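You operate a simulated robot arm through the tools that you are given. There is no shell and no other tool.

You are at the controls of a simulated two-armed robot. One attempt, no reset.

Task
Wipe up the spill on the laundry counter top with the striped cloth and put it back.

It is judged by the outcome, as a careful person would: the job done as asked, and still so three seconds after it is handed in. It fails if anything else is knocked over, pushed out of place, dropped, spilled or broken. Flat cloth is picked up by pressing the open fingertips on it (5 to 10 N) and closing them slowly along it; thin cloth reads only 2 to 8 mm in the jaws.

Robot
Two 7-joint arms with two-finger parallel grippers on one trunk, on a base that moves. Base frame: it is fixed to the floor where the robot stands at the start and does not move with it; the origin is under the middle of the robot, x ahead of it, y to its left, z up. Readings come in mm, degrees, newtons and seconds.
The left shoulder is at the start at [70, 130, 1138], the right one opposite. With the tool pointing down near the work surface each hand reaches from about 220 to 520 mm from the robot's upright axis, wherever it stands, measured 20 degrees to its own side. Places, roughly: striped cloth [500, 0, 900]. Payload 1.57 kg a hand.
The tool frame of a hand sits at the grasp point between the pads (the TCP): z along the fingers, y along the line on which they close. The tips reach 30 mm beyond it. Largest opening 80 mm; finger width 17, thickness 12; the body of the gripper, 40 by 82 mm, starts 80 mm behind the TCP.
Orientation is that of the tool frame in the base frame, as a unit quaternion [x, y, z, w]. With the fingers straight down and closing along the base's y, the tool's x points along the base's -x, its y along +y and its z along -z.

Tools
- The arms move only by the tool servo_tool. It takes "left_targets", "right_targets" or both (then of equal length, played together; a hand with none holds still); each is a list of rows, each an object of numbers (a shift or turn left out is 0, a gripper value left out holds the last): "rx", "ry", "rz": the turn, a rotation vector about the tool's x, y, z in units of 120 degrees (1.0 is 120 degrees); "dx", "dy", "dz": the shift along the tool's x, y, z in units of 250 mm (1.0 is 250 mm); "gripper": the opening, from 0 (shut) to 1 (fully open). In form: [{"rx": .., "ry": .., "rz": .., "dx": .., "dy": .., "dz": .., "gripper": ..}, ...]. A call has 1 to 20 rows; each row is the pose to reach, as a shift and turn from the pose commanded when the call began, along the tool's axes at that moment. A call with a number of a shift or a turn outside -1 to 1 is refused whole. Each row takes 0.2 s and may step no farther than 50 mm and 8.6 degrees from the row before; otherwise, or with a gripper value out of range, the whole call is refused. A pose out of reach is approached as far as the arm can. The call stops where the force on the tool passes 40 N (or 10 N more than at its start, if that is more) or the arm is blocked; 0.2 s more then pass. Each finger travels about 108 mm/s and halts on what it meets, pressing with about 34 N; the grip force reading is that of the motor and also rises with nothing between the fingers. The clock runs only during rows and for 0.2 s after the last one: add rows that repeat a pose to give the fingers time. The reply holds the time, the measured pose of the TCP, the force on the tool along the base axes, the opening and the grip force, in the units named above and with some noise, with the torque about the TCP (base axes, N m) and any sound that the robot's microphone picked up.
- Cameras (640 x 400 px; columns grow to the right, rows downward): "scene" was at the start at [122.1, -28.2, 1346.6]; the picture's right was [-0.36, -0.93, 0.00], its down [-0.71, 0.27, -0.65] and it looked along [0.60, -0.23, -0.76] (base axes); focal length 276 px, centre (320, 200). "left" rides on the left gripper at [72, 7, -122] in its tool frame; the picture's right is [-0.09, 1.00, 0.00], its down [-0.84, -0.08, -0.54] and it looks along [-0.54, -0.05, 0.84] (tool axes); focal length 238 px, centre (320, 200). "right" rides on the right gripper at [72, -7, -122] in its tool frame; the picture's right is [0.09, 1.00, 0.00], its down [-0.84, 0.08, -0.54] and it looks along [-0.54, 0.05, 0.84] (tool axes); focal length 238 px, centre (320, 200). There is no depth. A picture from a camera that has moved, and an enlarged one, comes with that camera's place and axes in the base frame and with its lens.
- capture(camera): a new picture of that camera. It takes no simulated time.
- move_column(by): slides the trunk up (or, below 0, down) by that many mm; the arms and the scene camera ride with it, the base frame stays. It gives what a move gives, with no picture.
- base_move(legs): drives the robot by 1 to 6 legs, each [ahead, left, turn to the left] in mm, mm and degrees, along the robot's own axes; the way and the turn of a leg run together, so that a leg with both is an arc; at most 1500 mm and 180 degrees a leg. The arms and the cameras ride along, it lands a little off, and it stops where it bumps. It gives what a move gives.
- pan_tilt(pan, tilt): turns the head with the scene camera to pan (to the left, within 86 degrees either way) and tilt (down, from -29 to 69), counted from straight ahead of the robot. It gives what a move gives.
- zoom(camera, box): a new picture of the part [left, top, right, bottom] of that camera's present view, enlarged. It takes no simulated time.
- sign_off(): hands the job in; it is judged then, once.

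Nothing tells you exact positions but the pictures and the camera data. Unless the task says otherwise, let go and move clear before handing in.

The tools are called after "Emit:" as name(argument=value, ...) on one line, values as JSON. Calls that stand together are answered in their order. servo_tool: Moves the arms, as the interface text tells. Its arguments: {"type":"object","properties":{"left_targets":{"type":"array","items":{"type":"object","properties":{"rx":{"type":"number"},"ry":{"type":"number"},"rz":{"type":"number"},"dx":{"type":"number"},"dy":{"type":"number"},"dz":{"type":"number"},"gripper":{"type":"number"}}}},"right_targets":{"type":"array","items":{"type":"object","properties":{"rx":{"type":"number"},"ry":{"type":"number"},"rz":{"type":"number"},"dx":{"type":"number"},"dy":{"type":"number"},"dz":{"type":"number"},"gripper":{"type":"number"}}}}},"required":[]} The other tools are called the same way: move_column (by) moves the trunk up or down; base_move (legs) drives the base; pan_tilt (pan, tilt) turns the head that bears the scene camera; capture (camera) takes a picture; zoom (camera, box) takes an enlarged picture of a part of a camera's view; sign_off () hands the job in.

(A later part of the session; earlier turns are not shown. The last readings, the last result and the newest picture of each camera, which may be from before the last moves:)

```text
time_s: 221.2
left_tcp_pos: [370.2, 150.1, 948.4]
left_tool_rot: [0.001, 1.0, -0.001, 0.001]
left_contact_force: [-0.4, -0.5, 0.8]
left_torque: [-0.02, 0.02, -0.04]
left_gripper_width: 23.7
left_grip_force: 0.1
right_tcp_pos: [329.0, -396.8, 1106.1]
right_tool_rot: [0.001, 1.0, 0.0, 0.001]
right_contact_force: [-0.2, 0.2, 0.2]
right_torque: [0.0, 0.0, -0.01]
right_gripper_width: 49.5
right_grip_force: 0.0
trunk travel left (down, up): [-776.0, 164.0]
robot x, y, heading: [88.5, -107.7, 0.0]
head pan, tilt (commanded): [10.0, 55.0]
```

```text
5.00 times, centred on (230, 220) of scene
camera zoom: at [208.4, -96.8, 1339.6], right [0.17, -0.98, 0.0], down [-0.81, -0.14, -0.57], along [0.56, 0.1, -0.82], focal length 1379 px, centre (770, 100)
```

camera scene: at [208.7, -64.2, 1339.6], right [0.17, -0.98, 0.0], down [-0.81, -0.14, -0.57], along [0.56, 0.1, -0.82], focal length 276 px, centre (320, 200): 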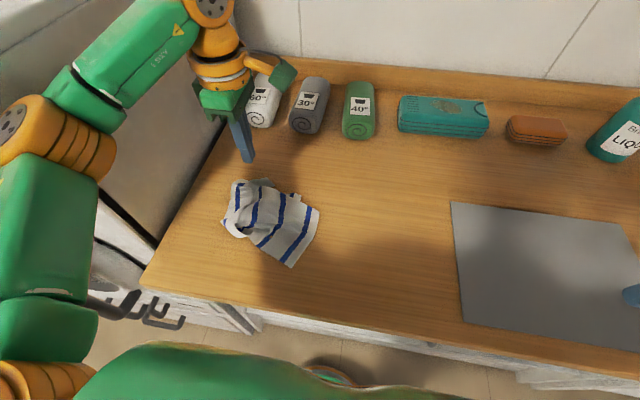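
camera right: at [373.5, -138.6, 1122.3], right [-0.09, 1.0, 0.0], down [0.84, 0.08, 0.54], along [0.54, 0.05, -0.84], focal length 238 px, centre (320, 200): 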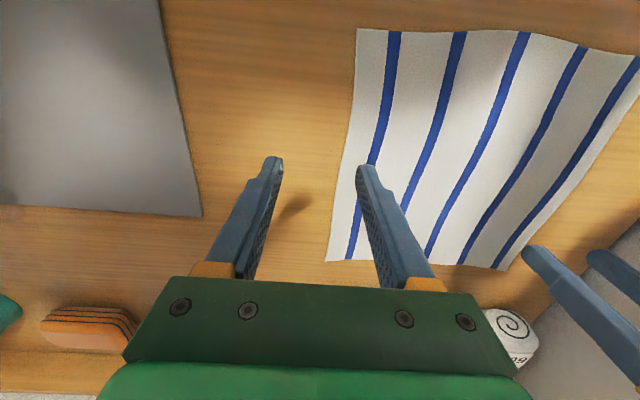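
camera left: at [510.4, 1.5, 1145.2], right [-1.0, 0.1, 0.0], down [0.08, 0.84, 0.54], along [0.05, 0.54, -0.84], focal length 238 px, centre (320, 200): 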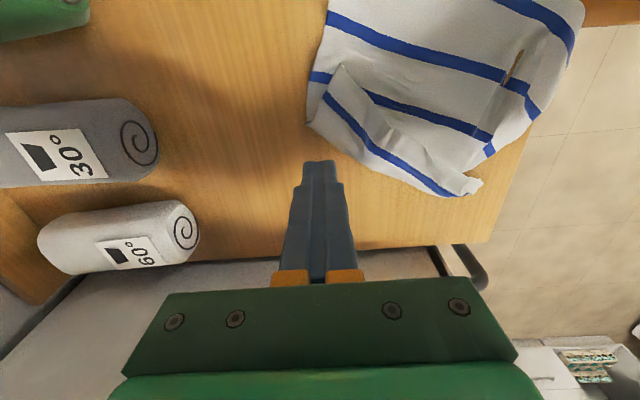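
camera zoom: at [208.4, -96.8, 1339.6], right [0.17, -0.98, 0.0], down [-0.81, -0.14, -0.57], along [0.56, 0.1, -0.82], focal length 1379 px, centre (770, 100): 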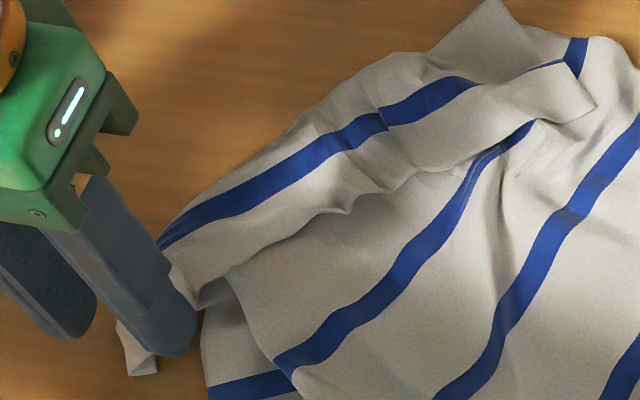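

The tip sits nicely between the fingers. I'll lower to the counter and close on it.

Emit:
servo_tool(left_targets=[{"dz": 0.03}, {"dz": 0.05}, {"dz": 0.062}, {"dz": 0.067}, {"dz": 0.067}])

```text
time_s: 222.4
left_tcp_pos: [370.3, 147.0, 929.6]
left_tool_rot: [0.0, 1.0, 0.0, 0.001]
left_contact_force: [0.6, 1.3, 3.7]
left_torque: [0.0, -0.02, 0.03]
left_gripper_width: 24.0
left_grip_force: 0.1
right_tcp_pos: [328.3, -398.5, 1107.1]
right_tool_rot: [0.0, 1.0, 0.0, 0.001]
right_contact_force: [0.1, 0.0, 0.4]
right_torque: [0.01, 0.04, -0.02]
right_gripper_width: 49.7
right_grip_force: 0.1
trunk travel left (down, up): [-776.0, 164.0]
robot x, y, heading: [89.9, -108.7, -0.1]
head pan, tilt (commanded): [10.0, 55.0]
```

Emit:
servo_tool(left_targets=[{"gripper": 0.27}, {"gripper": 0.24}, {"gripper": 0.21}, {"gripper": 0.18}, {"gripper": 0.15}, {"gripper": 0.12}, {"gripper": 0.09}, {"gripper": 0.06}, {"gripper": 0.03}, {"gripper": 0.0}, {"gripper": 0.0}, {"gripper": 0.0}])

Emit:
zoom(camera="left", box=[220, 60, 420, 220])

```text
time_s: 225.0
left_tcp_pos: [368.9, 147.1, 930.8]
left_tool_rot: [0.0, 1.0, -0.001, 0.001]
left_contact_force: [0.1, -0.6, 1.6]
left_torque: [-0.04, 0.0, -0.02]
left_gripper_width: 2.9
left_grip_force: 24.2
right_tcp_pos: [327.7, -397.2, 1106.5]
right_tool_rot: [0.0, 1.0, 0.0, 0.001]
right_contact_force: [-0.2, -0.5, 0.1]
right_torque: [0.0, 0.0, 0.0]
right_gripper_width: 49.6
right_grip_force: 0.0
trunk travel left (down, up): [-776.0, 164.0]
robot x, y, heading: [88.5, -106.4, 0.0]
head pan, tilt (commanded): [10.0, 55.0]
```

```text
2.50 times, centred on (320, 140) of left
camera zoom: at [296.6, 154.8, 1053.4], right [0.09, 1.0, 0.0], down [0.84, -0.08, 0.54], along [0.54, -0.05, -0.84], focal length 596 px, centre (320, 350)
```

zoom: 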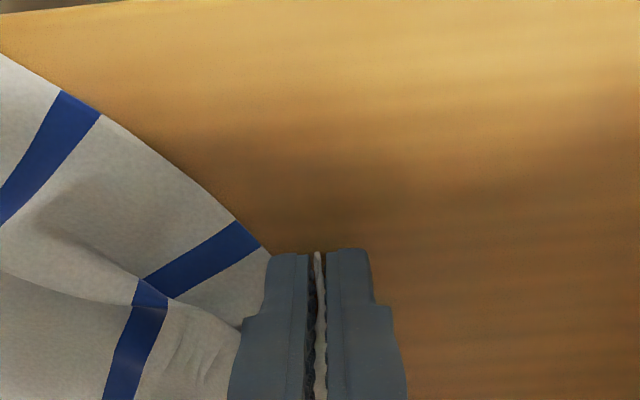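

I have the near-left tip alone (2.9 mm), and the body didn't move. Now I'll lift it and carry it up and over the crease, outward.

Emit:
servo_tool(left_targets=[{"dz": -0.06, "gripper": 0}, {"dz": -0.12, "dx": -0.02, "dy": 0.01, "gripper": 0}, {"dz": -0.18, "dx": -0.04, "dy": 0.03, "gripper": 0}, {"dz": -0.22, "dx": -0.07, "dy": 0.06, "gripper": 0}, {"dz": -0.24, "dx": -0.1, "dy": 0.09, "gripper": 0}, {"dz": -0.24, "dx": -0.13, "dy": 0.12, "gripper": 0}, {"dz": -0.24, "dx": -0.16, "dy": 0.15, "gripper": 0}, {"dz": -0.24, "dx": -0.16, "dy": 0.15, "gripper": 0}])

Emit:
capture(camera="left")

Emit:
zoom(camera="scene", box=[180, 150, 330, 280])

```text
time_s: 226.8
left_tcp_pos: [409.8, 183.7, 991.8]
left_tool_rot: [0.0, 1.0, -0.001, 0.001]
left_contact_force: [0.3, -0.2, -1.2]
left_torque: [0.01, 0.01, 0.0]
left_gripper_width: 2.9
left_grip_force: 24.5
right_tcp_pos: [328.1, -397.5, 1107.3]
right_tool_rot: [0.0, 1.0, 0.001, 0.002]
right_contact_force: [-0.3, 0.5, 0.6]
right_torque: [0.02, -0.03, 0.0]
right_gripper_width: 49.5
right_grip_force: 0.0
trunk travel left (down, up): [-776.0, 164.0]
robot x, y, heading: [88.9, -111.0, -0.2]
head pan, tilt (commanded): [10.0, 55.0]
```

```text
taken
camera left: at [337.1, 191.7, 1113.3], right [0.09, 1.0, 0.0], down [0.84, -0.08, 0.54], along [0.54, -0.05, -0.84], focal length 238 px, centre (320, 200)
```

left: 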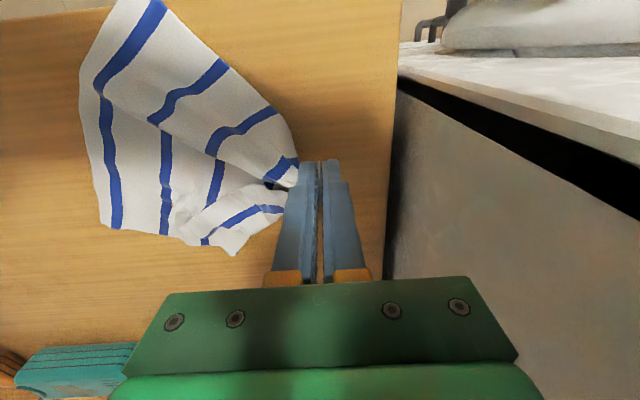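

```text
3.08 times, centred on (255, 215) of scene
camera zoom: at [208.4, -97.0, 1339.6], right [0.17, -0.98, 0.0], down [-0.81, -0.14, -0.57], along [0.56, 0.1, -0.82], focal length 849 px, centre (520, 154)
```

zoom: 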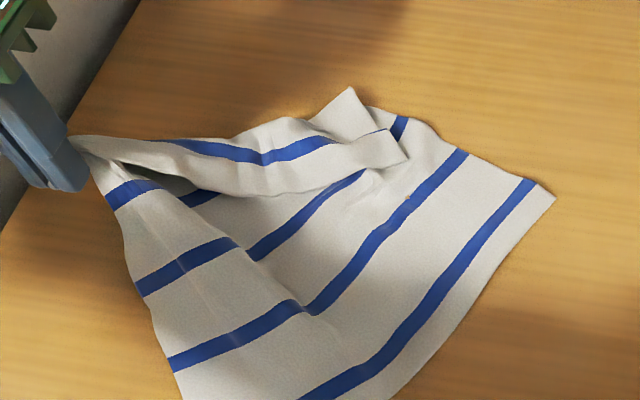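

The strip peeled open beautifully at the near end — all five stripes now show on the near edge. I'll carry the held corner farther along (away from the robot) at height to peel the far end open too.

Emit:
servo_tool(left_targets=[{"dz": -0.04, "dx": -0.05, "gripper": 0}, {"dz": -0.08, "dx": -0.12, "gripper": 0}, {"dz": -0.1, "dx": -0.2, "gripper": 0}, {"dz": -0.1, "dx": -0.27, "gripper": 0}, {"dz": -0.1, "dx": -0.34, "gripper": 0}, {"dz": -0.1, "dx": -0.34, "gripper": 0}])

Emit:
capture(camera="left")

Emit:
zoom(camera="scene", box=[180, 130, 330, 270])

```text
time_s: 228.2
left_tcp_pos: [493.8, 184.1, 1017.7]
left_tool_rot: [0.001, 1.0, 0.0, 0.002]
left_contact_force: [-0.3, 0.4, -0.2]
left_torque: [0.04, 0.01, -0.02]
left_gripper_width: 2.8
left_grip_force: 23.8
right_tcp_pos: [326.4, -398.4, 1105.5]
right_tool_rot: [0.0, 1.0, 0.002, 0.001]
right_contact_force: [-0.2, 0.4, 0.5]
right_torque: [-0.02, 0.01, 0.03]
right_gripper_width: 49.3
right_grip_force: 0.1
trunk travel left (down, up): [-776.0, 164.0]
robot x, y, heading: [87.0, -108.1, -0.2]
head pan, tilt (commanded): [10.0, 55.0]
```

```text
taken
camera left: at [421.0, 191.5, 1139.5], right [0.09, 1.0, 0.0], down [0.83, -0.08, 0.54], along [0.54, -0.05, -0.84], focal length 238 px, centre (320, 200)
```

left: 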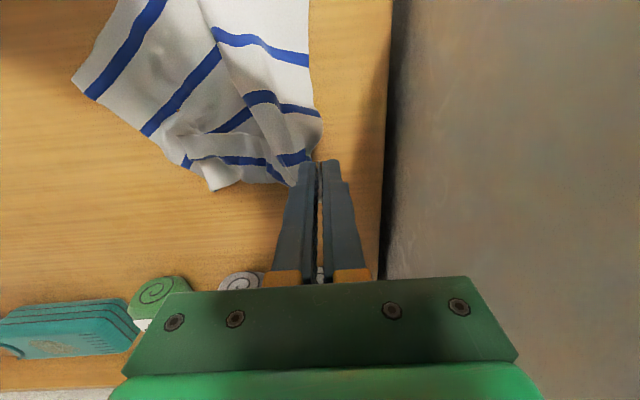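

```text
2.86 times, centred on (255, 200) of scene
camera zoom: at [206.6, -97.6, 1339.8], right [0.17, -0.98, 0.0], down [-0.81, -0.14, -0.57], along [0.57, 0.1, -0.82], focal length 788 px, centre (506, 200)
```

zoom: 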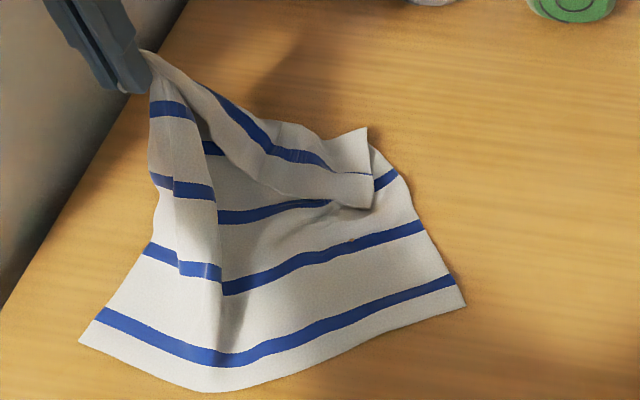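

The cloth now hangs from this corner, with its opposite edge lying straight along the near side. I'll raise the corner higher so gravity and tension undo the remaining fold at the other end of this edge.

Emit:
servo_tool(left_targets=[{"dz": -0.08, "gripper": 0}, {"dz": -0.18, "dy": -0.03, "gripper": 0}, {"dz": -0.28, "dy": -0.06, "gripper": 0}, {"dz": -0.38, "dy": -0.09, "gripper": 0}, {"dz": -0.46, "dy": -0.12, "gripper": 0}, {"dz": -0.52, "dy": -0.15, "gripper": 0}, {"dz": -0.52, "dy": -0.15, "gripper": 0}])

Emit:
zoom(camera="scene", box=[180, 90, 350, 270])

Emit:
capture(camera="left")

```text
time_s: 229.8
left_tcp_pos: [492.9, 147.4, 1145.9]
left_tool_rot: [0.0, 1.0, 0.0, 0.001]
left_contact_force: [0.5, -0.6, -0.1]
left_torque: [-0.02, 0.0, -0.01]
left_gripper_width: 2.7
left_grip_force: 23.9
right_tcp_pos: [329.4, -397.4, 1106.5]
right_tool_rot: [0.0, 1.0, 0.0, 0.0]
right_contact_force: [0.4, 0.6, 0.4]
right_torque: [-0.02, 0.02, -0.01]
right_gripper_width: 49.5
right_grip_force: 0.0
trunk travel left (down, up): [-776.0, 164.0]
robot x, y, heading: [86.5, -110.7, -0.5]
head pan, tilt (commanded): [10.0, 55.0]
```

```text
2.22 times, centred on (265, 180) of scene
camera zoom: at [208.7, -96.7, 1339.6], right [0.17, -0.98, 0.0], down [-0.81, -0.14, -0.57], along [0.56, 0.1, -0.82], focal length 613 px, centre (442, 244)
```

zoom: 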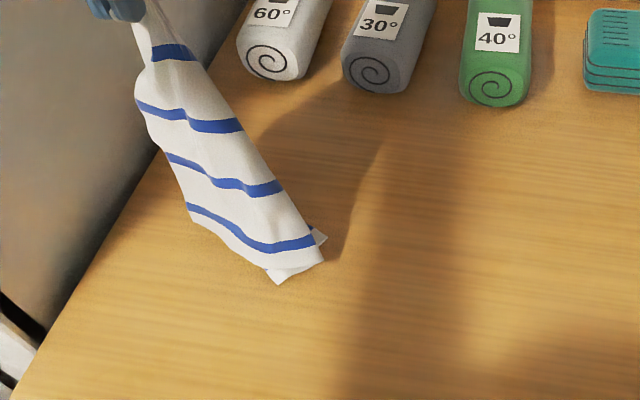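

```text
taken
camera left: at [420.2, 154.6, 1267.9], right [0.09, 1.0, 0.0], down [0.84, -0.08, 0.54], along [0.54, -0.05, -0.84], focal length 238 px, centre (320, 200)
```

left: 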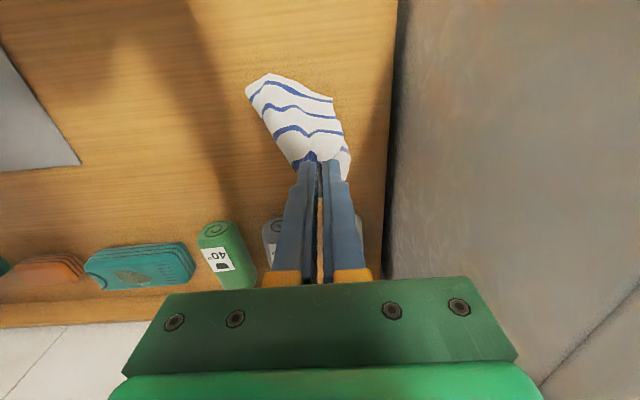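

The cloth now hangs cleanly from one corner — gravity has undone the folds. I'll raise the trunk so it hangs entirely free, then lay it down diagonally: opposite corner touching first at the near-left home corner, this corner last at the far-right.

Emit:
move_column(by=150)

Emit:
pan_tilt(pan=20, tilt=50)

Emit:
capture(camera="scene")

Emit:
capture(camera="left")

```text
time_s: 231.6
left_tcp_pos: [492.6, 146.6, 1295.5]
left_tool_rot: [0.001, 1.0, -0.002, 0.0]
left_contact_force: [0.3, -0.8, -0.7]
left_torque: [0.0, 0.01, 0.01]
left_gripper_width: 2.8
left_grip_force: 23.9
right_tcp_pos: [328.4, -398.2, 1256.0]
right_tool_rot: [0.0, 1.0, 0.0, 0.0]
right_contact_force: [-0.6, -0.5, 0.0]
right_torque: [-0.01, 0.01, 0.01]
right_gripper_width: 49.7
right_grip_force: 0.0
trunk travel left (down, up): [-926.0, 14.0]
robot x, y, heading: [90.2, -107.1, -0.3]
head pan, tilt (commanded): [10.0, 55.0]
```

```text
time_s: 232.3
left_tcp_pos: [492.1, 147.5, 1295.5]
left_tool_rot: [0.0, 1.0, -0.001, 0.001]
left_contact_force: [-0.3, 0.0, -0.7]
left_torque: [-0.01, 0.03, -0.04]
left_gripper_width: 2.4
left_grip_force: 24.3
right_tcp_pos: [328.7, -396.6, 1256.8]
right_tool_rot: [0.0, 1.0, 0.0, -0.001]
right_contact_force: [-0.2, 0.2, -0.7]
right_torque: [0.03, -0.01, 0.0]
right_gripper_width: 49.7
right_grip_force: 0.0
trunk travel left (down, up): [-926.0, 14.0]
robot x, y, heading: [83.6, -108.4, -0.0]
head pan, tilt (commanded): [20.0, 50.0]
```

```text
taken
camera scene: at [210.0, -83.1, 1496.1], right [0.34, -0.94, 0.0], down [-0.72, -0.26, -0.64], along [0.6, 0.22, -0.77], focal length 276 px, centre (320, 200)
```

scene: 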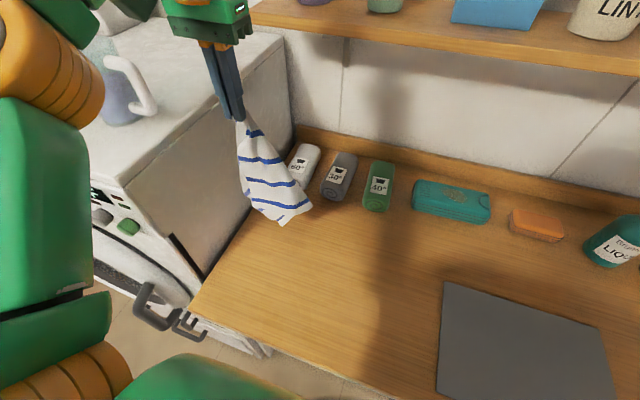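

```text
taken
camera left: at [420.2, 154.5, 1417.7], right [0.09, 1.0, 0.0], down [0.84, -0.08, 0.54], along [0.54, -0.05, -0.84], focal length 238 px, centre (320, 200)
```

left: 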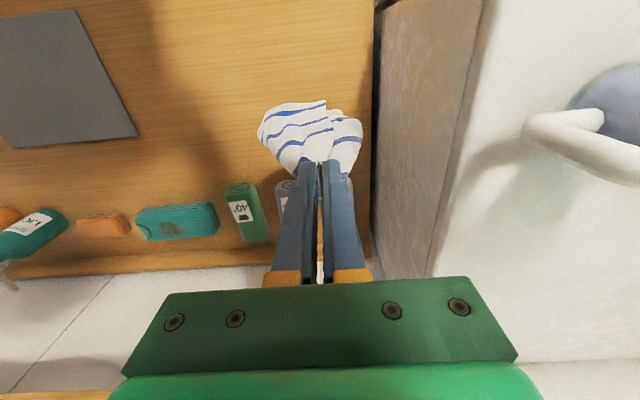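

The cloth hangs free, and the arm is clear of the jug on the washing machine. I'll move the base right and forward for reach, away from the machine, then look at how the cloth hangs.

Emit:
base_move(legs=[[15, -125, 0]])

Emit:
capture(camera="scene")

Emit:
zoom(camera="scene", box=[210, 90, 340, 240])

Emit:
zoom(camera="left", box=[220, 80, 420, 200])

```text
time_s: 233.6
left_tcp_pos: [506.4, 30.8, 1294.3]
left_tool_rot: [-0.001, 1.0, -0.003, 0.001]
left_contact_force: [-0.2, -0.4, -1.2]
left_torque: [-0.07, 0.02, 0.0]
left_gripper_width: 3.0
left_grip_force: 23.9
right_tcp_pos: [343.2, -514.9, 1258.0]
right_tool_rot: [-0.002, 1.0, -0.002, 0.001]
right_contact_force: [0.4, 0.5, 0.7]
right_torque: [-0.06, 0.01, 0.0]
right_gripper_width: 49.5
right_grip_force: 0.1
trunk travel left (down, up): [-926.0, 14.0]
robot x, y, heading: [102.4, -232.2, -0.1]
head pan, tilt (commanded): [20.0, 50.0]
```

```text
taken
camera scene: at [224.4, -199.1, 1496.0], right [0.34, -0.94, 0.01], down [-0.72, -0.27, -0.64], along [0.6, 0.22, -0.77], focal length 276 px, centre (320, 200)
```

scene: 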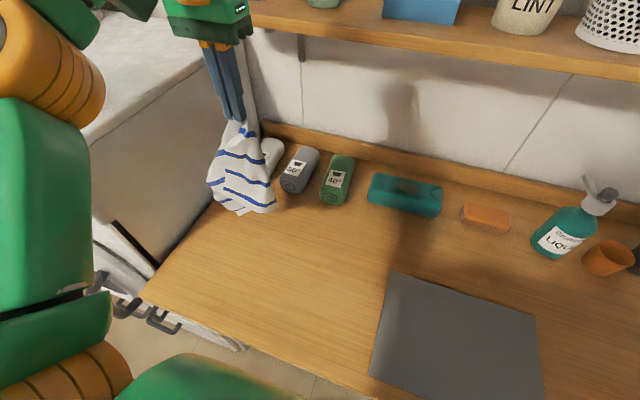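

```text
2.67 times, centred on (275, 165) of scene
camera zoom: at [224.4, -199.1, 1496.0], right [0.34, -0.94, 0.01], down [-0.72, -0.27, -0.64], along [0.6, 0.22, -0.77], focal length 736 px, centre (440, 293)
```

zoom: 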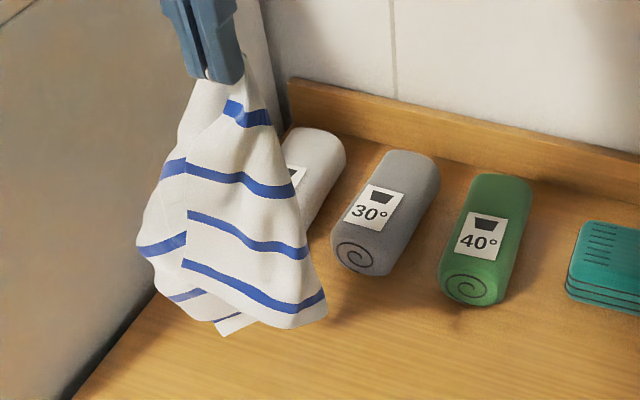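

```text
3.20 times, centred on (320, 140) of left
camera zoom: at [434.1, 38.5, 1416.5], right [0.09, 1.0, -0.01], down [0.84, -0.07, 0.54], along [0.54, -0.05, -0.84], focal length 763 px, centre (320, 392)
```

zoom: 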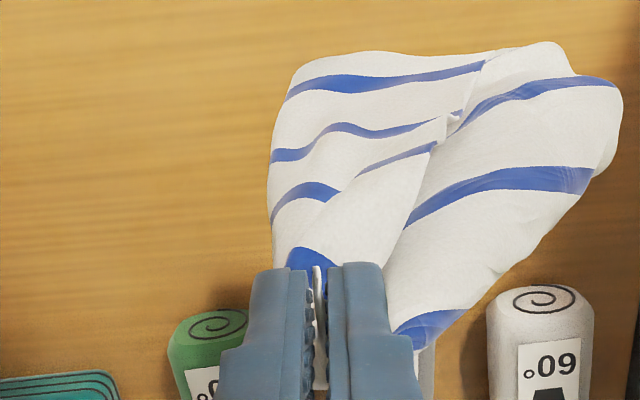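

The cloth hangs with its near edge toward the right and the rest toward the left. I'll turn the hand 45° clockwise and carry it to above the far-right home corner, so I can lay it toward the near-left in its original orientation.

Emit:
servo_tool(left_targets=[{"dx": -0.03, "dy": -0.05, "rz": 0.035, "gripper": 0}, {"dx": -0.07, "dy": -0.11, "rz": 0.075, "gripper": 0}, {"dx": -0.11, "dy": -0.17, "rz": 0.115, "gripper": 0}, {"dx": -0.15, "dy": -0.23, "rz": 0.155, "gripper": 0}, {"dx": -0.19, "dy": -0.29, "rz": 0.195, "gripper": 0}, {"dx": -0.23, "dy": -0.35, "rz": 0.235, "gripper": 0}, {"dx": -0.26, "dy": -0.41, "rz": 0.275, "gripper": 0}, {"dx": -0.29, "dy": -0.47, "rz": 0.315, "gripper": 0}, {"dx": -0.31, "dy": -0.52, "rz": 0.355, "gripper": 0}, {"dx": -0.32, "dy": -0.54, "rz": 0.375, "gripper": 0}, {"dx": -0.32, "dy": -0.54, "rz": 0.375, "gripper": 0}, {"dx": -0.32, "dy": -0.54, "rz": 0.375, "gripper": 0}, {"dx": -0.32, "dy": -0.54, "rz": 0.375, "gripper": 0}, {"dx": -0.32, "dy": -0.54, "rz": 0.375, "gripper": 0}])

Emit:
capture(camera="scene")

Emit:
capture(camera="left")

```text
time_s: 236.6
left_tcp_pos: [495.5, -128.2, 1256.9]
left_tool_rot: [0.381, 0.924, 0.0, 0.002]
left_contact_force: [0.1, 0.0, 0.1]
left_torque: [-0.01, 0.01, 0.01]
left_gripper_width: 2.9
left_grip_force: 24.7
left hand out of reach, approached as far as the arm can: row 2, 3, 4, 5, 6, 7, 8, 9, 10, 11, 12, 13, 14
right_tcp_pos: [344.8, -520.7, 1255.7]
right_tool_rot: [-0.002, 1.0, 0.0, 0.001]
right_contact_force: [0.0, 0.2, -1.1]
right_torque: [0.0, 0.0, -0.01]
right_gripper_width: 49.5
right_grip_force: 0.1
trunk travel left (down, up): [-926.0, 14.0]
robot x, y, heading: [106.0, -231.7, 0.1]
head pan, tilt (commanded): [20.0, 50.0]
```

```text
taken
camera scene: at [225.1, -206.3, 1496.1], right [0.34, -0.94, 0.0], down [-0.72, -0.26, -0.64], along [0.6, 0.22, -0.77], focal length 276 px, centre (320, 200)
```

scene: 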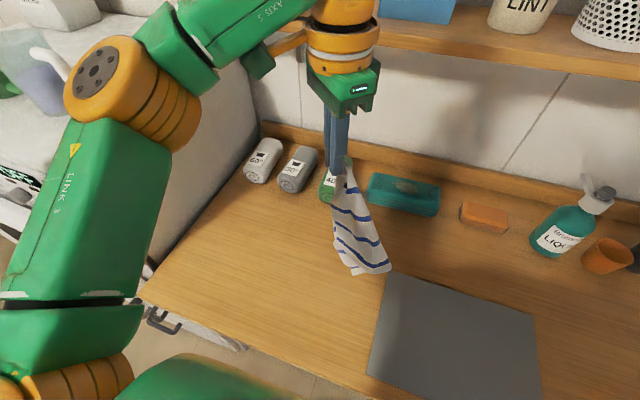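

```text
taken
camera left: at [447.7, -71.9, 1378.2], right [0.77, 0.64, 0.0], down [0.54, -0.64, 0.54], along [0.35, -0.42, -0.84], focal length 238 px, centre (320, 200)
```

left: 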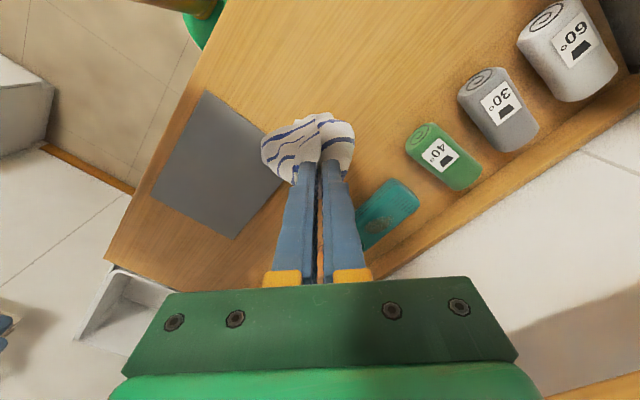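

The reach is shorter at this height, so the opposite corner hangs at about x = 500; that's fine since I can later draw the far side out. I'll now lay the cloth down, moving toward the near-left while lowering, in two smooth halves.

Emit:
servo_tool(left_targets=[{"dx": 0.02, "dy": 0.005, "dz": 0.05, "gripper": 0}, {"dx": 0.06, "dy": 0.015, "dz": 0.11, "gripper": 0}, {"dx": 0.11, "dy": 0.03, "dz": 0.17, "gripper": 0}, {"dx": 0.16, "dy": 0.045, "dz": 0.23, "gripper": 0}, {"dx": 0.22, "dy": 0.06, "dz": 0.29, "gripper": 0}, {"dx": 0.28, "dy": 0.075, "dz": 0.35, "gripper": 0}, {"dx": 0.34, "dy": 0.09, "dz": 0.4, "gripper": 0}, {"dx": 0.4, "dy": 0.11, "dz": 0.45, "gripper": 0}, {"dx": 0.46, "dy": 0.13, "dz": 0.5, "gripper": 0}, {"dx": 0.52, "dy": 0.145, "dz": 0.55, "gripper": 0}, {"dx": 0.58, "dy": 0.16, "dz": 0.6, "gripper": 0}, {"dx": 0.62, "dy": 0.17, "dz": 0.634, "gripper": 0}])

Emit:
capture(camera="scene")

```text
time_s: 239.2
left_tcp_pos: [409.0, 2.8, 1100.3]
left_tool_rot: [0.38, 0.925, 0.002, 0.001]
left_contact_force: [-0.4, -0.6, 0.4]
left_torque: [-0.04, -0.01, 0.0]
left_gripper_width: 3.0
left_grip_force: 24.6
left hand out of reach, approached as far as the arm can: row 12
right_tcp_pos: [342.9, -519.1, 1256.2]
right_tool_rot: [-0.002, 1.0, 0.0, 0.001]
right_contact_force: [0.1, -0.6, -0.4]
right_torque: [0.03, -0.02, -0.01]
right_gripper_width: 49.4
right_grip_force: 0.2
trunk travel left (down, up): [-926.0, 14.0]
robot x, y, heading: [109.0, -232.8, -0.1]
head pan, tilt (commanded): [20.0, 50.0]
```

```text
taken
camera scene: at [224.5, -205.9, 1496.2], right [0.34, -0.94, 0.0], down [-0.72, -0.26, -0.64], along [0.6, 0.22, -0.77], focal length 276 px, centre (320, 200)
```

scene: 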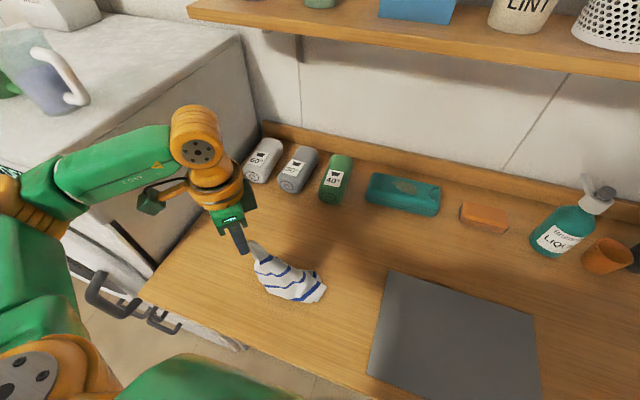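

The arm hit its limit with the trunk raised; I'll bring the trunk down for the rest, alternating with the sideways motion.

Emit:
move_column(by=-60)

Emit:
servo_tool(left_targets=[{"dx": 0.05, "dy": 0.017, "gripper": 0}, {"dx": 0.1, "dy": 0.034, "gripper": 0}, {"dx": 0.15, "dy": 0.05, "gripper": 0}, {"dx": 0.2, "dy": 0.067, "gripper": 0}, {"dx": 0.25, "dy": 0.084, "gripper": 0}, {"dx": 0.3, "dy": 0.1, "gripper": 0}, {"dx": 0.3, "dy": 0.1, "gripper": 0}])

Emit:
move_column(by=-50)

Emit:
capture(camera="scene")

```text
time_s: 240.2
left_tcp_pos: [409.8, 2.7, 1039.7]
left_tool_rot: [0.38, 0.925, 0.0, 0.001]
left_contact_force: [0.2, 0.0, -0.3]
left_torque: [0.0, -0.01, 0.07]
left_gripper_width: 2.9
left_grip_force: 24.3
right_tcp_pos: [343.1, -520.8, 1196.5]
right_tool_rot: [-0.002, 1.0, 0.0, 0.001]
right_contact_force: [-0.2, -0.1, 0.7]
right_torque: [-0.02, 0.01, 0.02]
right_gripper_width: 49.6
right_grip_force: 0.0
trunk travel left (down, up): [-866.0, 74.0]
robot x, y, heading: [105.5, -233.5, 0.2]
head pan, tilt (commanded): [20.0, 50.0]
```

```text
time_s: 241.8
left_tcp_pos: [356.1, 23.7, 1045.2]
left_tool_rot: [0.379, 0.925, 0.002, 0.0]
left_contact_force: [0.3, 0.6, 0.3]
left_torque: [-0.01, 0.0, 0.05]
left_gripper_width: 2.8
left_grip_force: 24.5
left hand out of reach, approached as far as the arm can: row 1, 2, 3, 4, 5, 6, 7
right_tcp_pos: [344.6, -520.3, 1196.6]
right_tool_rot: [-0.003, 1.0, 0.0, 0.001]
right_contact_force: [0.3, 0.4, -0.2]
right_torque: [0.0, 0.0, -0.01]
right_gripper_width: 49.6
right_grip_force: 0.1
trunk travel left (down, up): [-866.0, 74.0]
robot x, y, heading: [101.3, -236.4, 0.4]
head pan, tilt (commanded): [20.0, 50.0]
```

```text
time_s: 242.7
left_tcp_pos: [355.7, 24.1, 993.8]
left_tool_rot: [0.38, 0.925, 0.002, 0.0]
left_contact_force: [0.9, 0.3, -0.5]
left_torque: [0.01, 0.02, 0.05]
left_gripper_width: 2.8
left_grip_force: 24.6
right_tcp_pos: [344.0, -520.6, 1146.9]
right_tool_rot: [-0.001, 1.0, 0.0, 0.001]
right_contact_force: [0.2, -0.5, 0.3]
right_torque: [-0.02, -0.02, 0.0]
right_gripper_width: 49.7
right_grip_force: 0.1
trunk travel left (down, up): [-816.0, 124.0]
robot x, y, heading: [102.0, -233.9, 0.1]
head pan, tilt (commanded): [20.0, 50.0]
```

```text
taken
camera scene: at [224.9, -206.2, 1386.1], right [0.34, -0.94, 0.0], down [-0.72, -0.26, -0.64], along [0.6, 0.22, -0.77], focal length 276 px, centre (320, 200)
```

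scene: 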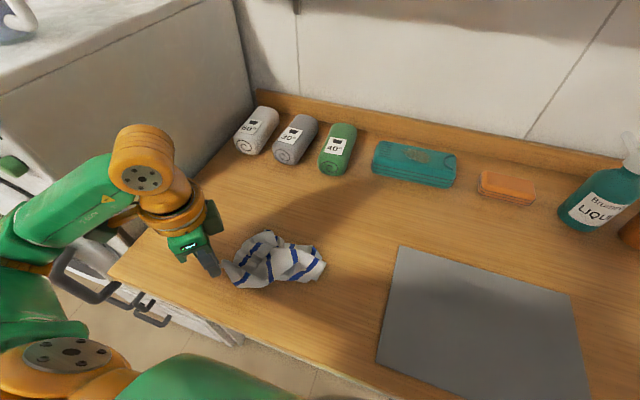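

The turned wrist limits leftward reach, so I'll use the base to carry the corner left while keeping the arm still.

Emit:
base_move(legs=[[-10, 115, 0]])

Emit:
capture(camera="scene")

Emit:
zoom(camera="scene", box=[180, 200, 350, 330])

```text
time_s: 243.9
left_tcp_pos: [347.6, 135.5, 994.8]
left_tool_rot: [0.379, 0.925, 0.003, 0.0]
left_contact_force: [-0.2, 0.1, -0.6]
left_torque: [0.03, 0.02, 0.02]
left_gripper_width: 2.9
left_grip_force: 24.3
right_tcp_pos: [332.9, -408.5, 1146.2]
right_tool_rot: [-0.001, 1.0, 0.002, 0.0]
right_contact_force: [0.2, 0.4, 0.4]
right_torque: [0.0, 0.02, -0.02]
right_gripper_width: 49.3
right_grip_force: 0.1
trunk travel left (down, up): [-816.0, 124.0]
robot x, y, heading: [94.0, -116.1, -0.0]
head pan, tilt (commanded): [20.0, 50.0]
```

```text
taken
camera scene: at [215.5, -95.1, 1386.1], right [0.34, -0.94, 0.0], down [-0.72, -0.26, -0.64], along [0.6, 0.22, -0.77], focal length 276 px, centre (320, 200)
```

scene: 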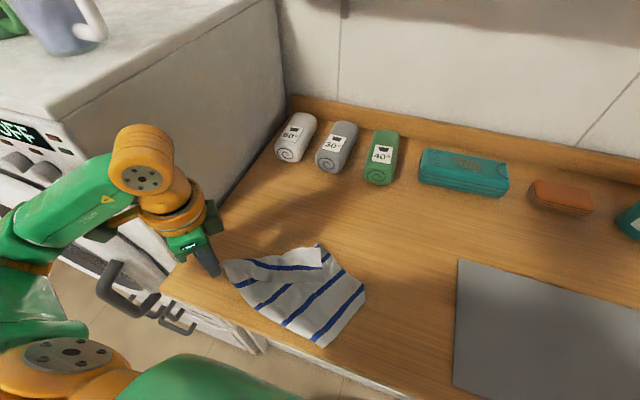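

```text
3.08 times, centred on (265, 265) of scene
camera zoom: at [215.5, -95.1, 1386.1], right [0.34, -0.94, 0.0], down [-0.72, -0.26, -0.64], along [0.6, 0.22, -0.77], focal length 849 px, centre (489, 0)
```

zoom: 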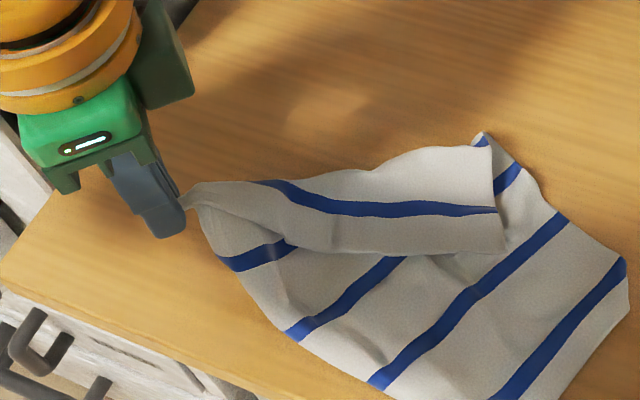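

Very nice: all five stripes are laid out and only a triangular fold remains toward the far-left corner. I'll lower this corner at [350, 136] — right at the near-left home corner — and release it.

Emit:
servo_tool(left_targets=[{"dz": 0.06, "gripper": 0}, {"dz": 0.12, "gripper": 0}, {"dz": 0.18, "gripper": 0}, {"dz": 0.22, "gripper": 0}, {"dz": 0.24, "gripper": 0.0}, {"dz": 0.245, "gripper": 0.06}, {"dz": 0.245, "gripper": 0.15}, {"dz": 0.245, "gripper": 0.25}, {"dz": 0.245, "gripper": 0.3}, {"dz": 0.2, "gripper": 0.3}, {"dz": 0.1, "gripper": 0.3}, {"dz": -0.02, "gripper": 0.3}, {"dz": -0.1, "gripper": 0.3}, {"dz": -0.1, "gripper": 0.3}])

Emit:
move_column(by=-40)

Emit:
capture(camera="scene")

Emit:
zoom(camera="scene", box=[190, 210, 370, 350])

```text
time_s: 246.9
left_tcp_pos: [345.7, 136.7, 1019.6]
left_tool_rot: [0.381, 0.925, 0.002, 0.001]
left_contact_force: [-0.2, 0.0, 0.1]
left_torque: [0.0, 0.01, -0.02]
left_gripper_width: 23.9
left_grip_force: 0.0
left hand out of reach, approached as far as the arm can: row 2, 3, 4, 5, 10, 11, 12
right_tcp_pos: [333.9, -406.3, 1146.9]
right_tool_rot: [-0.001, 1.0, 0.0, 0.0]
right_contact_force: [0.5, 1.0, -0.7]
right_torque: [-0.01, 0.0, 0.0]
right_gripper_width: 49.7
right_grip_force: 0.1
trunk travel left (down, up): [-816.0, 124.0]
robot x, y, heading: [94.3, -119.8, 0.0]
head pan, tilt (commanded): [20.0, 50.0]
```

```text
time_s: 247.7
left_tcp_pos: [345.9, 137.6, 979.9]
left_tool_rot: [0.38, 0.925, 0.002, 0.001]
left_contact_force: [0.2, -0.4, 0.8]
left_torque: [0.0, 0.02, -0.01]
left_gripper_width: 23.7
left_grip_force: 0.0
right_tcp_pos: [334.0, -405.5, 1107.4]
right_tool_rot: [-0.001, 1.0, 0.0, 0.001]
right_contact_force: [-0.9, 0.5, 0.2]
right_torque: [-0.03, 0.04, 0.0]
right_gripper_width: 49.6
right_grip_force: 0.1
trunk travel left (down, up): [-776.0, 164.0]
robot x, y, heading: [91.7, -118.3, -0.2]
head pan, tilt (commanded): [20.0, 50.0]
```

```text
taken
camera scene: at [215.1, -91.4, 1346.0], right [0.34, -0.94, 0.0], down [-0.72, -0.26, -0.64], along [0.6, 0.22, -0.77], focal length 276 px, centre (320, 200)
```

scene: 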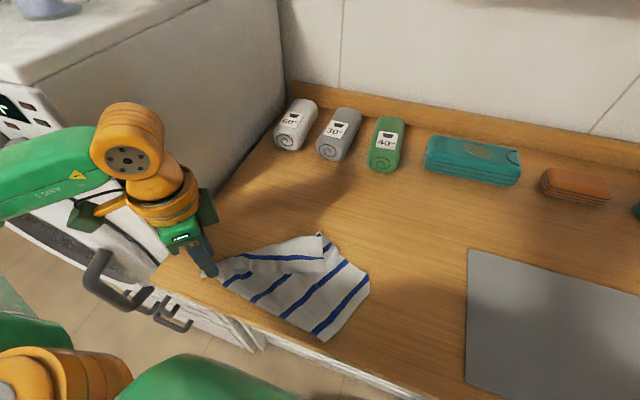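

```text
2.86 times, centred on (280, 280) of scene
camera zoom: at [215.1, -91.4, 1346.0], right [0.34, -0.94, 0.0], down [-0.72, -0.26, -0.64], along [0.6, 0.22, -0.77], focal length 788 px, centre (434, -29)
```

zoom: 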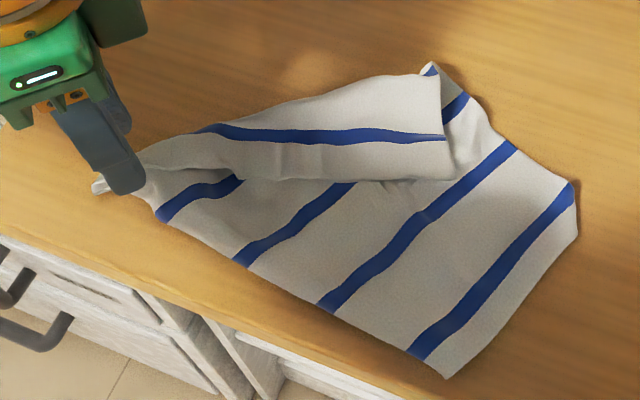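

The layout is neat, but the stripes look only ~130 mm long, so the far half is folded underneath along a line from [489, 10] to [430, −104]. I'll pinch that fold line in its middle, lift so the hidden half drops open, and lay it outward.

Emit:
servo_tool(left_targets=[{"dx": -0.1, "dy": -0.03, "dz": -0.04, "rz": -0.02, "gripper": 0.62}, {"dx": -0.22, "dy": -0.07, "dz": -0.04, "rz": -0.045, "gripper": 0.62}, {"dx": -0.34, "dy": -0.11, "dz": -0.04, "rz": -0.07, "gripper": 0.62}, {"dx": -0.46, "dy": -0.15, "dz": -0.02, "rz": -0.095, "gripper": 0.62}, {"dx": -0.58, "dy": -0.19, "dz": 0.0, "rz": -0.115, "gripper": 0.62}, {"dx": -0.7, "dy": -0.22, "dz": 0.04, "rz": -0.135, "gripper": 0.62}, {"dx": -0.822, "dy": -0.254, "dz": 0.08, "rz": -0.15, "gripper": 0.62}, {"dx": -0.822, "dy": -0.254, "dz": 0.12, "rz": -0.15, "gripper": 0.62}, {"dx": -0.822, "dy": -0.254, "dz": 0.12, "rz": -0.15, "gripper": 0.62}])

Emit:
capture(camera="left")

Emit:
zoom(camera="scene", box=[200, 200, 380, 340])

```text
time_s: 249.7
left_tcp_pos: [447.2, -53.9, 948.6]
left_tool_rot: [0.23, 0.973, 0.002, 0.001]
left_contact_force: [0.1, 0.8, -0.6]
left_torque: [0.03, -0.02, 0.03]
left_gripper_width: 49.4
left_grip_force: 0.0
right_tcp_pos: [333.9, -405.6, 1105.8]
right_tool_rot: [0.0, 1.0, 0.001, 0.001]
right_contact_force: [-0.1, -0.2, -0.5]
right_torque: [0.0, 0.01, -0.02]
right_gripper_width: 49.6
right_grip_force: 0.0
trunk travel left (down, up): [-776.0, 164.0]
robot x, y, heading: [93.8, -116.5, -0.1]
head pan, tilt (commanded): [20.0, 50.0]
```

```text
taken
camera left: at [384.3, -14.9, 1071.1], right [0.53, 0.85, 0.0], down [0.71, -0.45, 0.54], along [0.46, -0.28, -0.84], focal length 238 px, centre (320, 200)
```

left: 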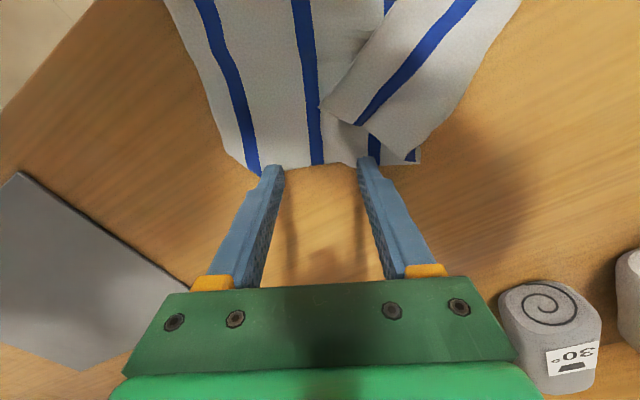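

```text
2.86 times, centred on (290, 270) of scene
camera zoom: at [215.2, -91.2, 1346.1], right [0.34, -0.94, 0.0], down [-0.72, -0.26, -0.64], along [0.6, 0.22, -0.77], focal length 788 px, centre (406, 0)
```

zoom: 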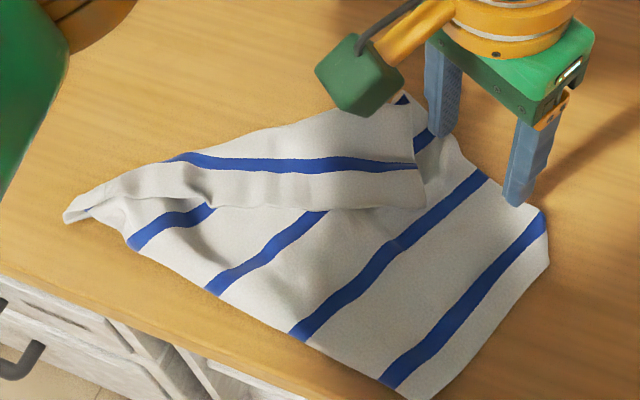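

The stripes measure ~130 mm of their 250 mm, confirming the far half is tucked under. I'll move 16 mm further onto the cloth and lower to press.

Emit:
servo_tool(left_targets=[{"dx": 0.035}, {"dx": 0.065, "dz": 0.02}, {"dx": 0.065, "dz": 0.04}, {"dx": 0.065, "dz": 0.052}, {"dx": 0.065, "dz": 0.058}, {"dx": 0.065, "dz": 0.058}])

```text
time_s: 251.1
left_tcp_pos: [433.2, -44.9, 935.5]
left_tool_rot: [0.231, 0.973, 0.002, 0.002]
left_contact_force: [-0.6, -0.1, -0.1]
left_torque: [0.0, 0.0, -0.01]
left_gripper_width: 49.8
left_grip_force: 0.2
right_tcp_pos: [335.2, -405.5, 1106.1]
right_tool_rot: [-0.001, 1.0, 0.0, 0.001]
right_contact_force: [0.0, 0.1, -0.4]
right_torque: [-0.03, -0.02, 0.01]
right_gripper_width: 49.7
right_grip_force: 0.1
trunk travel left (down, up): [-776.0, 164.0]
robot x, y, heading: [91.3, -119.2, 0.0]
head pan, tilt (commanded): [20.0, 50.0]
```

Emit:
servo_tool(left_targets=[{"dz": 0.006}, {"dz": 0.01}, {"dz": 0.01}])

```text
time_s: 251.9
left_tcp_pos: [433.1, -46.3, 933.4]
left_tool_rot: [0.231, 0.973, 0.001, 0.002]
left_contact_force: [-0.6, -0.2, 0.1]
left_torque: [0.02, -0.02, 0.01]
left_gripper_width: 49.6
left_grip_force: 0.2
right_tcp_pos: [334.7, -406.5, 1106.3]
right_tool_rot: [-0.001, 1.0, 0.0, 0.001]
right_contact_force: [0.5, 0.0, 0.4]
right_torque: [0.0, 0.0, -0.02]
right_gripper_width: 49.8
right_grip_force: 0.0
trunk travel left (down, up): [-776.0, 164.0]
robot x, y, heading: [90.1, -116.7, 0.0]
head pan, tilt (commanded): [20.0, 50.0]
```

Emit:
servo_tool(left_targets=[{"dz": 0.003}, {"dz": 0.005}, {"dz": 0.005}])

```text
time_s: 252.7
left_tcp_pos: [431.2, -46.8, 931.2]
left_tool_rot: [0.231, 0.973, 0.003, 0.002]
left_contact_force: [-0.2, -1.9, 8.4]
left_torque: [0.16, -0.04, -0.02]
left_gripper_width: 48.8
left_grip_force: 0.0
right_tcp_pos: [332.9, -407.5, 1107.3]
right_tool_rot: [0.0, 1.0, 0.001, 0.001]
right_contact_force: [0.4, -0.7, 0.0]
right_torque: [-0.01, -0.03, 0.0]
right_gripper_width: 49.8
right_grip_force: 0.0
trunk travel left (down, up): [-776.0, 164.0]
robot x, y, heading: [94.0, -117.3, 0.1]
head pan, tilt (commanded): [20.0, 50.0]
```

Contact at 8 N — good. I'll close slowly and lift to see the hidden half drop.

Emit:
servo_tool(left_targets=[{"gripper": 0.56}, {"gripper": 0.5}, {"gripper": 0.44}, {"gripper": 0.38}, {"gripper": 0.32}, {"gripper": 0.26}, {"gripper": 0.2}, {"gripper": 0.14}, {"gripper": 0.08}, {"gripper": 0.03}, {"gripper": 0.0}, {"gripper": 0.0}, {"gripper": 0.0}])

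Emit:
servo_tool(left_targets=[{"dz": -0.06, "gripper": 0}, {"dz": -0.15, "gripper": 0}, {"dz": -0.25, "gripper": 0}, {"dz": -0.35, "gripper": 0}, {"dz": -0.45, "gripper": 0}, {"dz": -0.55, "gripper": 0}, {"dz": -0.55, "gripper": 0}])

Emit:
capture(camera="scene")

Emit:
zoom(camera="scene", box=[200, 180, 380, 340])

Emit:
capture(camera="left")

```text
time_s: 255.5
left_tcp_pos: [430.8, -45.6, 931.0]
left_tool_rot: [0.232, 0.973, 0.002, 0.001]
left_contact_force: [1.5, 2.4, 13.0]
left_torque: [0.17, -0.02, -0.05]
left_gripper_width: 3.2
left_grip_force: 24.8
right_tcp_pos: [331.9, -404.8, 1107.9]
right_tool_rot: [-0.002, 1.0, 0.0, 0.0]
right_contact_force: [-0.3, -0.5, 0.1]
right_torque: [0.0, -0.01, 0.02]
right_gripper_width: 49.6
right_grip_force: 0.0
trunk travel left (down, up): [-776.0, 164.0]
robot x, y, heading: [90.6, -117.4, -0.1]
head pan, tilt (commanded): [20.0, 50.0]
```

```text
time_s: 257.1
left_tcp_pos: [432.9, -46.7, 1069.3]
left_tool_rot: [0.23, 0.973, 0.001, 0.001]
left_contact_force: [0.0, 0.4, -0.6]
left_torque: [0.0, -0.05, 0.04]
left_gripper_width: 3.1
left_grip_force: 24.0
right_tcp_pos: [333.8, -405.8, 1106.5]
right_tool_rot: [-0.001, 1.0, 0.0, 0.0]
right_contact_force: [0.3, -0.2, 0.4]
right_torque: [-0.01, -0.03, -0.02]
right_gripper_width: 49.5
right_grip_force: 0.1
trunk travel left (down, up): [-776.0, 164.0]
robot x, y, heading: [96.0, -117.5, 0.2]
head pan, tilt (commanded): [20.0, 50.0]
```

```text
taken
camera scene: at [215.5, -91.4, 1346.1], right [0.34, -0.94, 0.0], down [-0.72, -0.26, -0.64], along [0.6, 0.22, -0.77], focal length 276 px, centre (320, 200)
```

scene: 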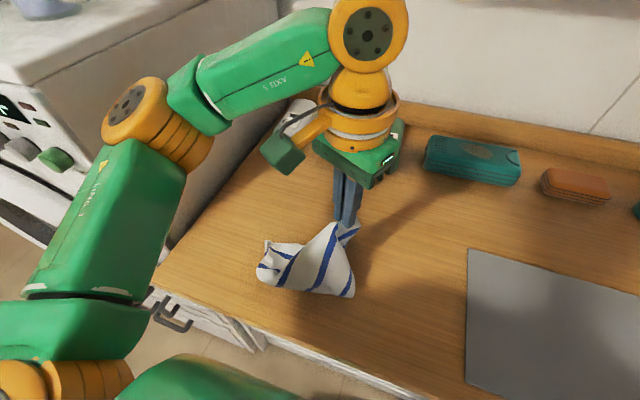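

```text
2.50 times, centred on (290, 260) of scene
camera zoom: at [215.5, -91.4, 1346.1], right [0.34, -0.94, 0.0], down [-0.72, -0.26, -0.64], along [0.6, 0.22, -0.77], focal length 690 px, centre (395, 50)
```

zoom: 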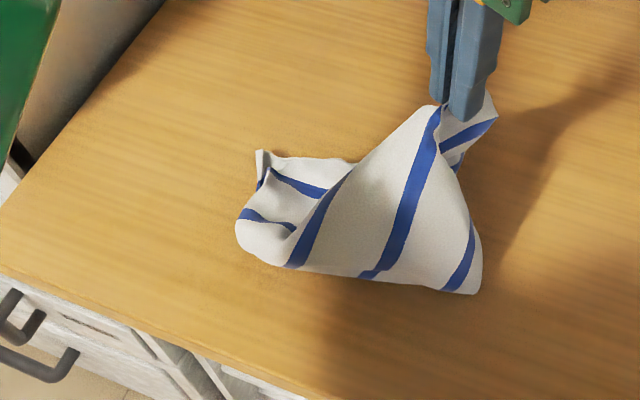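

```text
taken
camera left: at [370.2, -8.7, 1190.3], right [0.53, 0.85, 0.0], down [0.71, -0.45, 0.54], along [0.46, -0.28, -0.84], focal length 238 px, centre (320, 200)
```

left: 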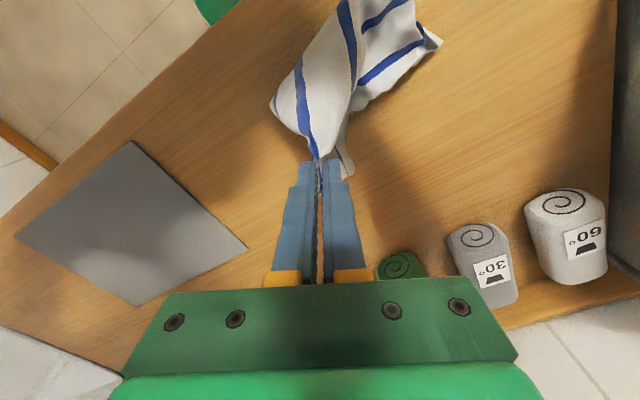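

The lifted part shows the cloth pulled together under the hand. I'll lay it out by drawing this far edge away from the robot while lowering, which stretches it lengthwise.

Emit:
servo_tool(left_targets=[{"dx": -0.04, "dy": 0.02, "dz": 0.05, "gripper": 0}, {"dx": -0.08, "dy": 0.04, "dz": 0.1, "gripper": 0}, {"dx": -0.12, "dy": 0.06, "dz": 0.15, "gripper": 0}, {"dx": -0.16, "dy": 0.08, "dz": 0.2, "gripper": 0}, {"dx": -0.2, "dy": 0.1, "dz": 0.25, "gripper": 0}, {"dx": -0.24, "dy": 0.12, "dz": 0.3, "gripper": 0}, {"dx": -0.28, "dy": 0.14, "dz": 0.35, "gripper": 0}, {"dx": -0.32, "dy": 0.16, "dz": 0.4, "gripper": 0}, {"dx": -0.36, "dy": 0.18, "dz": 0.45, "gripper": 0}, {"dx": -0.4, "dy": 0.2, "dz": 0.49, "gripper": 0}, {"dx": -0.44, "dy": 0.22, "dz": 0.51, "gripper": 0}, {"dx": -0.447, "dy": 0.224, "dz": 0.515, "gripper": 0}])

Emit:
zoom(camera="scene", box=[200, 150, 380, 320])

Emit:
capture(camera="left")

```text
time_s: 259.7
left_tcp_pos: [557.0, -48.2, 941.6]
left_tool_rot: [0.231, 0.973, 0.001, 0.002]
left_contact_force: [-0.1, 0.8, 0.1]
left_torque: [0.01, -0.01, -0.06]
left_gripper_width: 3.3
left_grip_force: 24.3
right_tcp_pos: [334.5, -406.7, 1105.4]
right_tool_rot: [-0.001, 1.0, 0.0, 0.001]
right_contact_force: [-0.2, -0.7, 0.0]
right_torque: [0.01, 0.01, 0.0]
right_gripper_width: 49.3
right_grip_force: 0.0
trunk travel left (down, up): [-776.0, 164.0]
robot x, y, heading: [91.0, -118.8, 0.1]
head pan, tilt (commanded): [20.0, 50.0]
```

```text
2.35 times, centred on (290, 235) of scene
camera zoom: at [215.2, -91.5, 1346.1], right [0.34, -0.94, 0.0], down [-0.72, -0.26, -0.64], along [0.6, 0.22, -0.77], focal length 649 px, centre (391, 118)
```

zoom: 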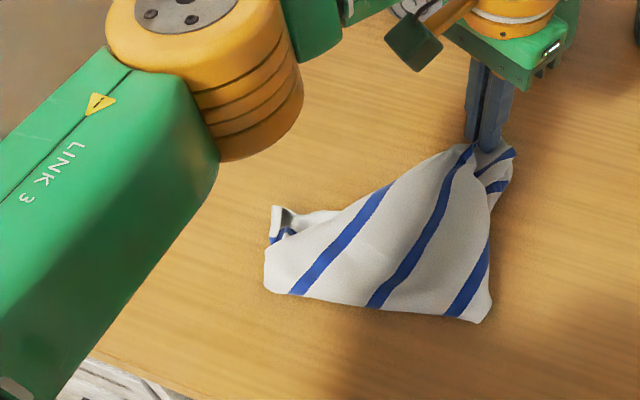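

```text
taken
camera left: at [495.3, -9.4, 1062.8], right [0.53, 0.85, 0.0], down [0.71, -0.45, 0.54], along [0.46, -0.28, -0.84], focal length 238 px, centre (320, 200)
```

left: 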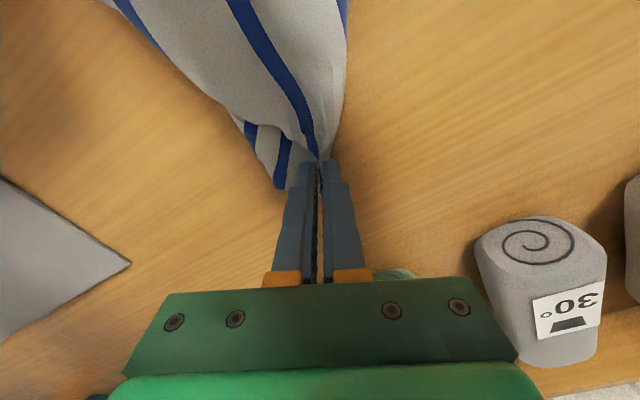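

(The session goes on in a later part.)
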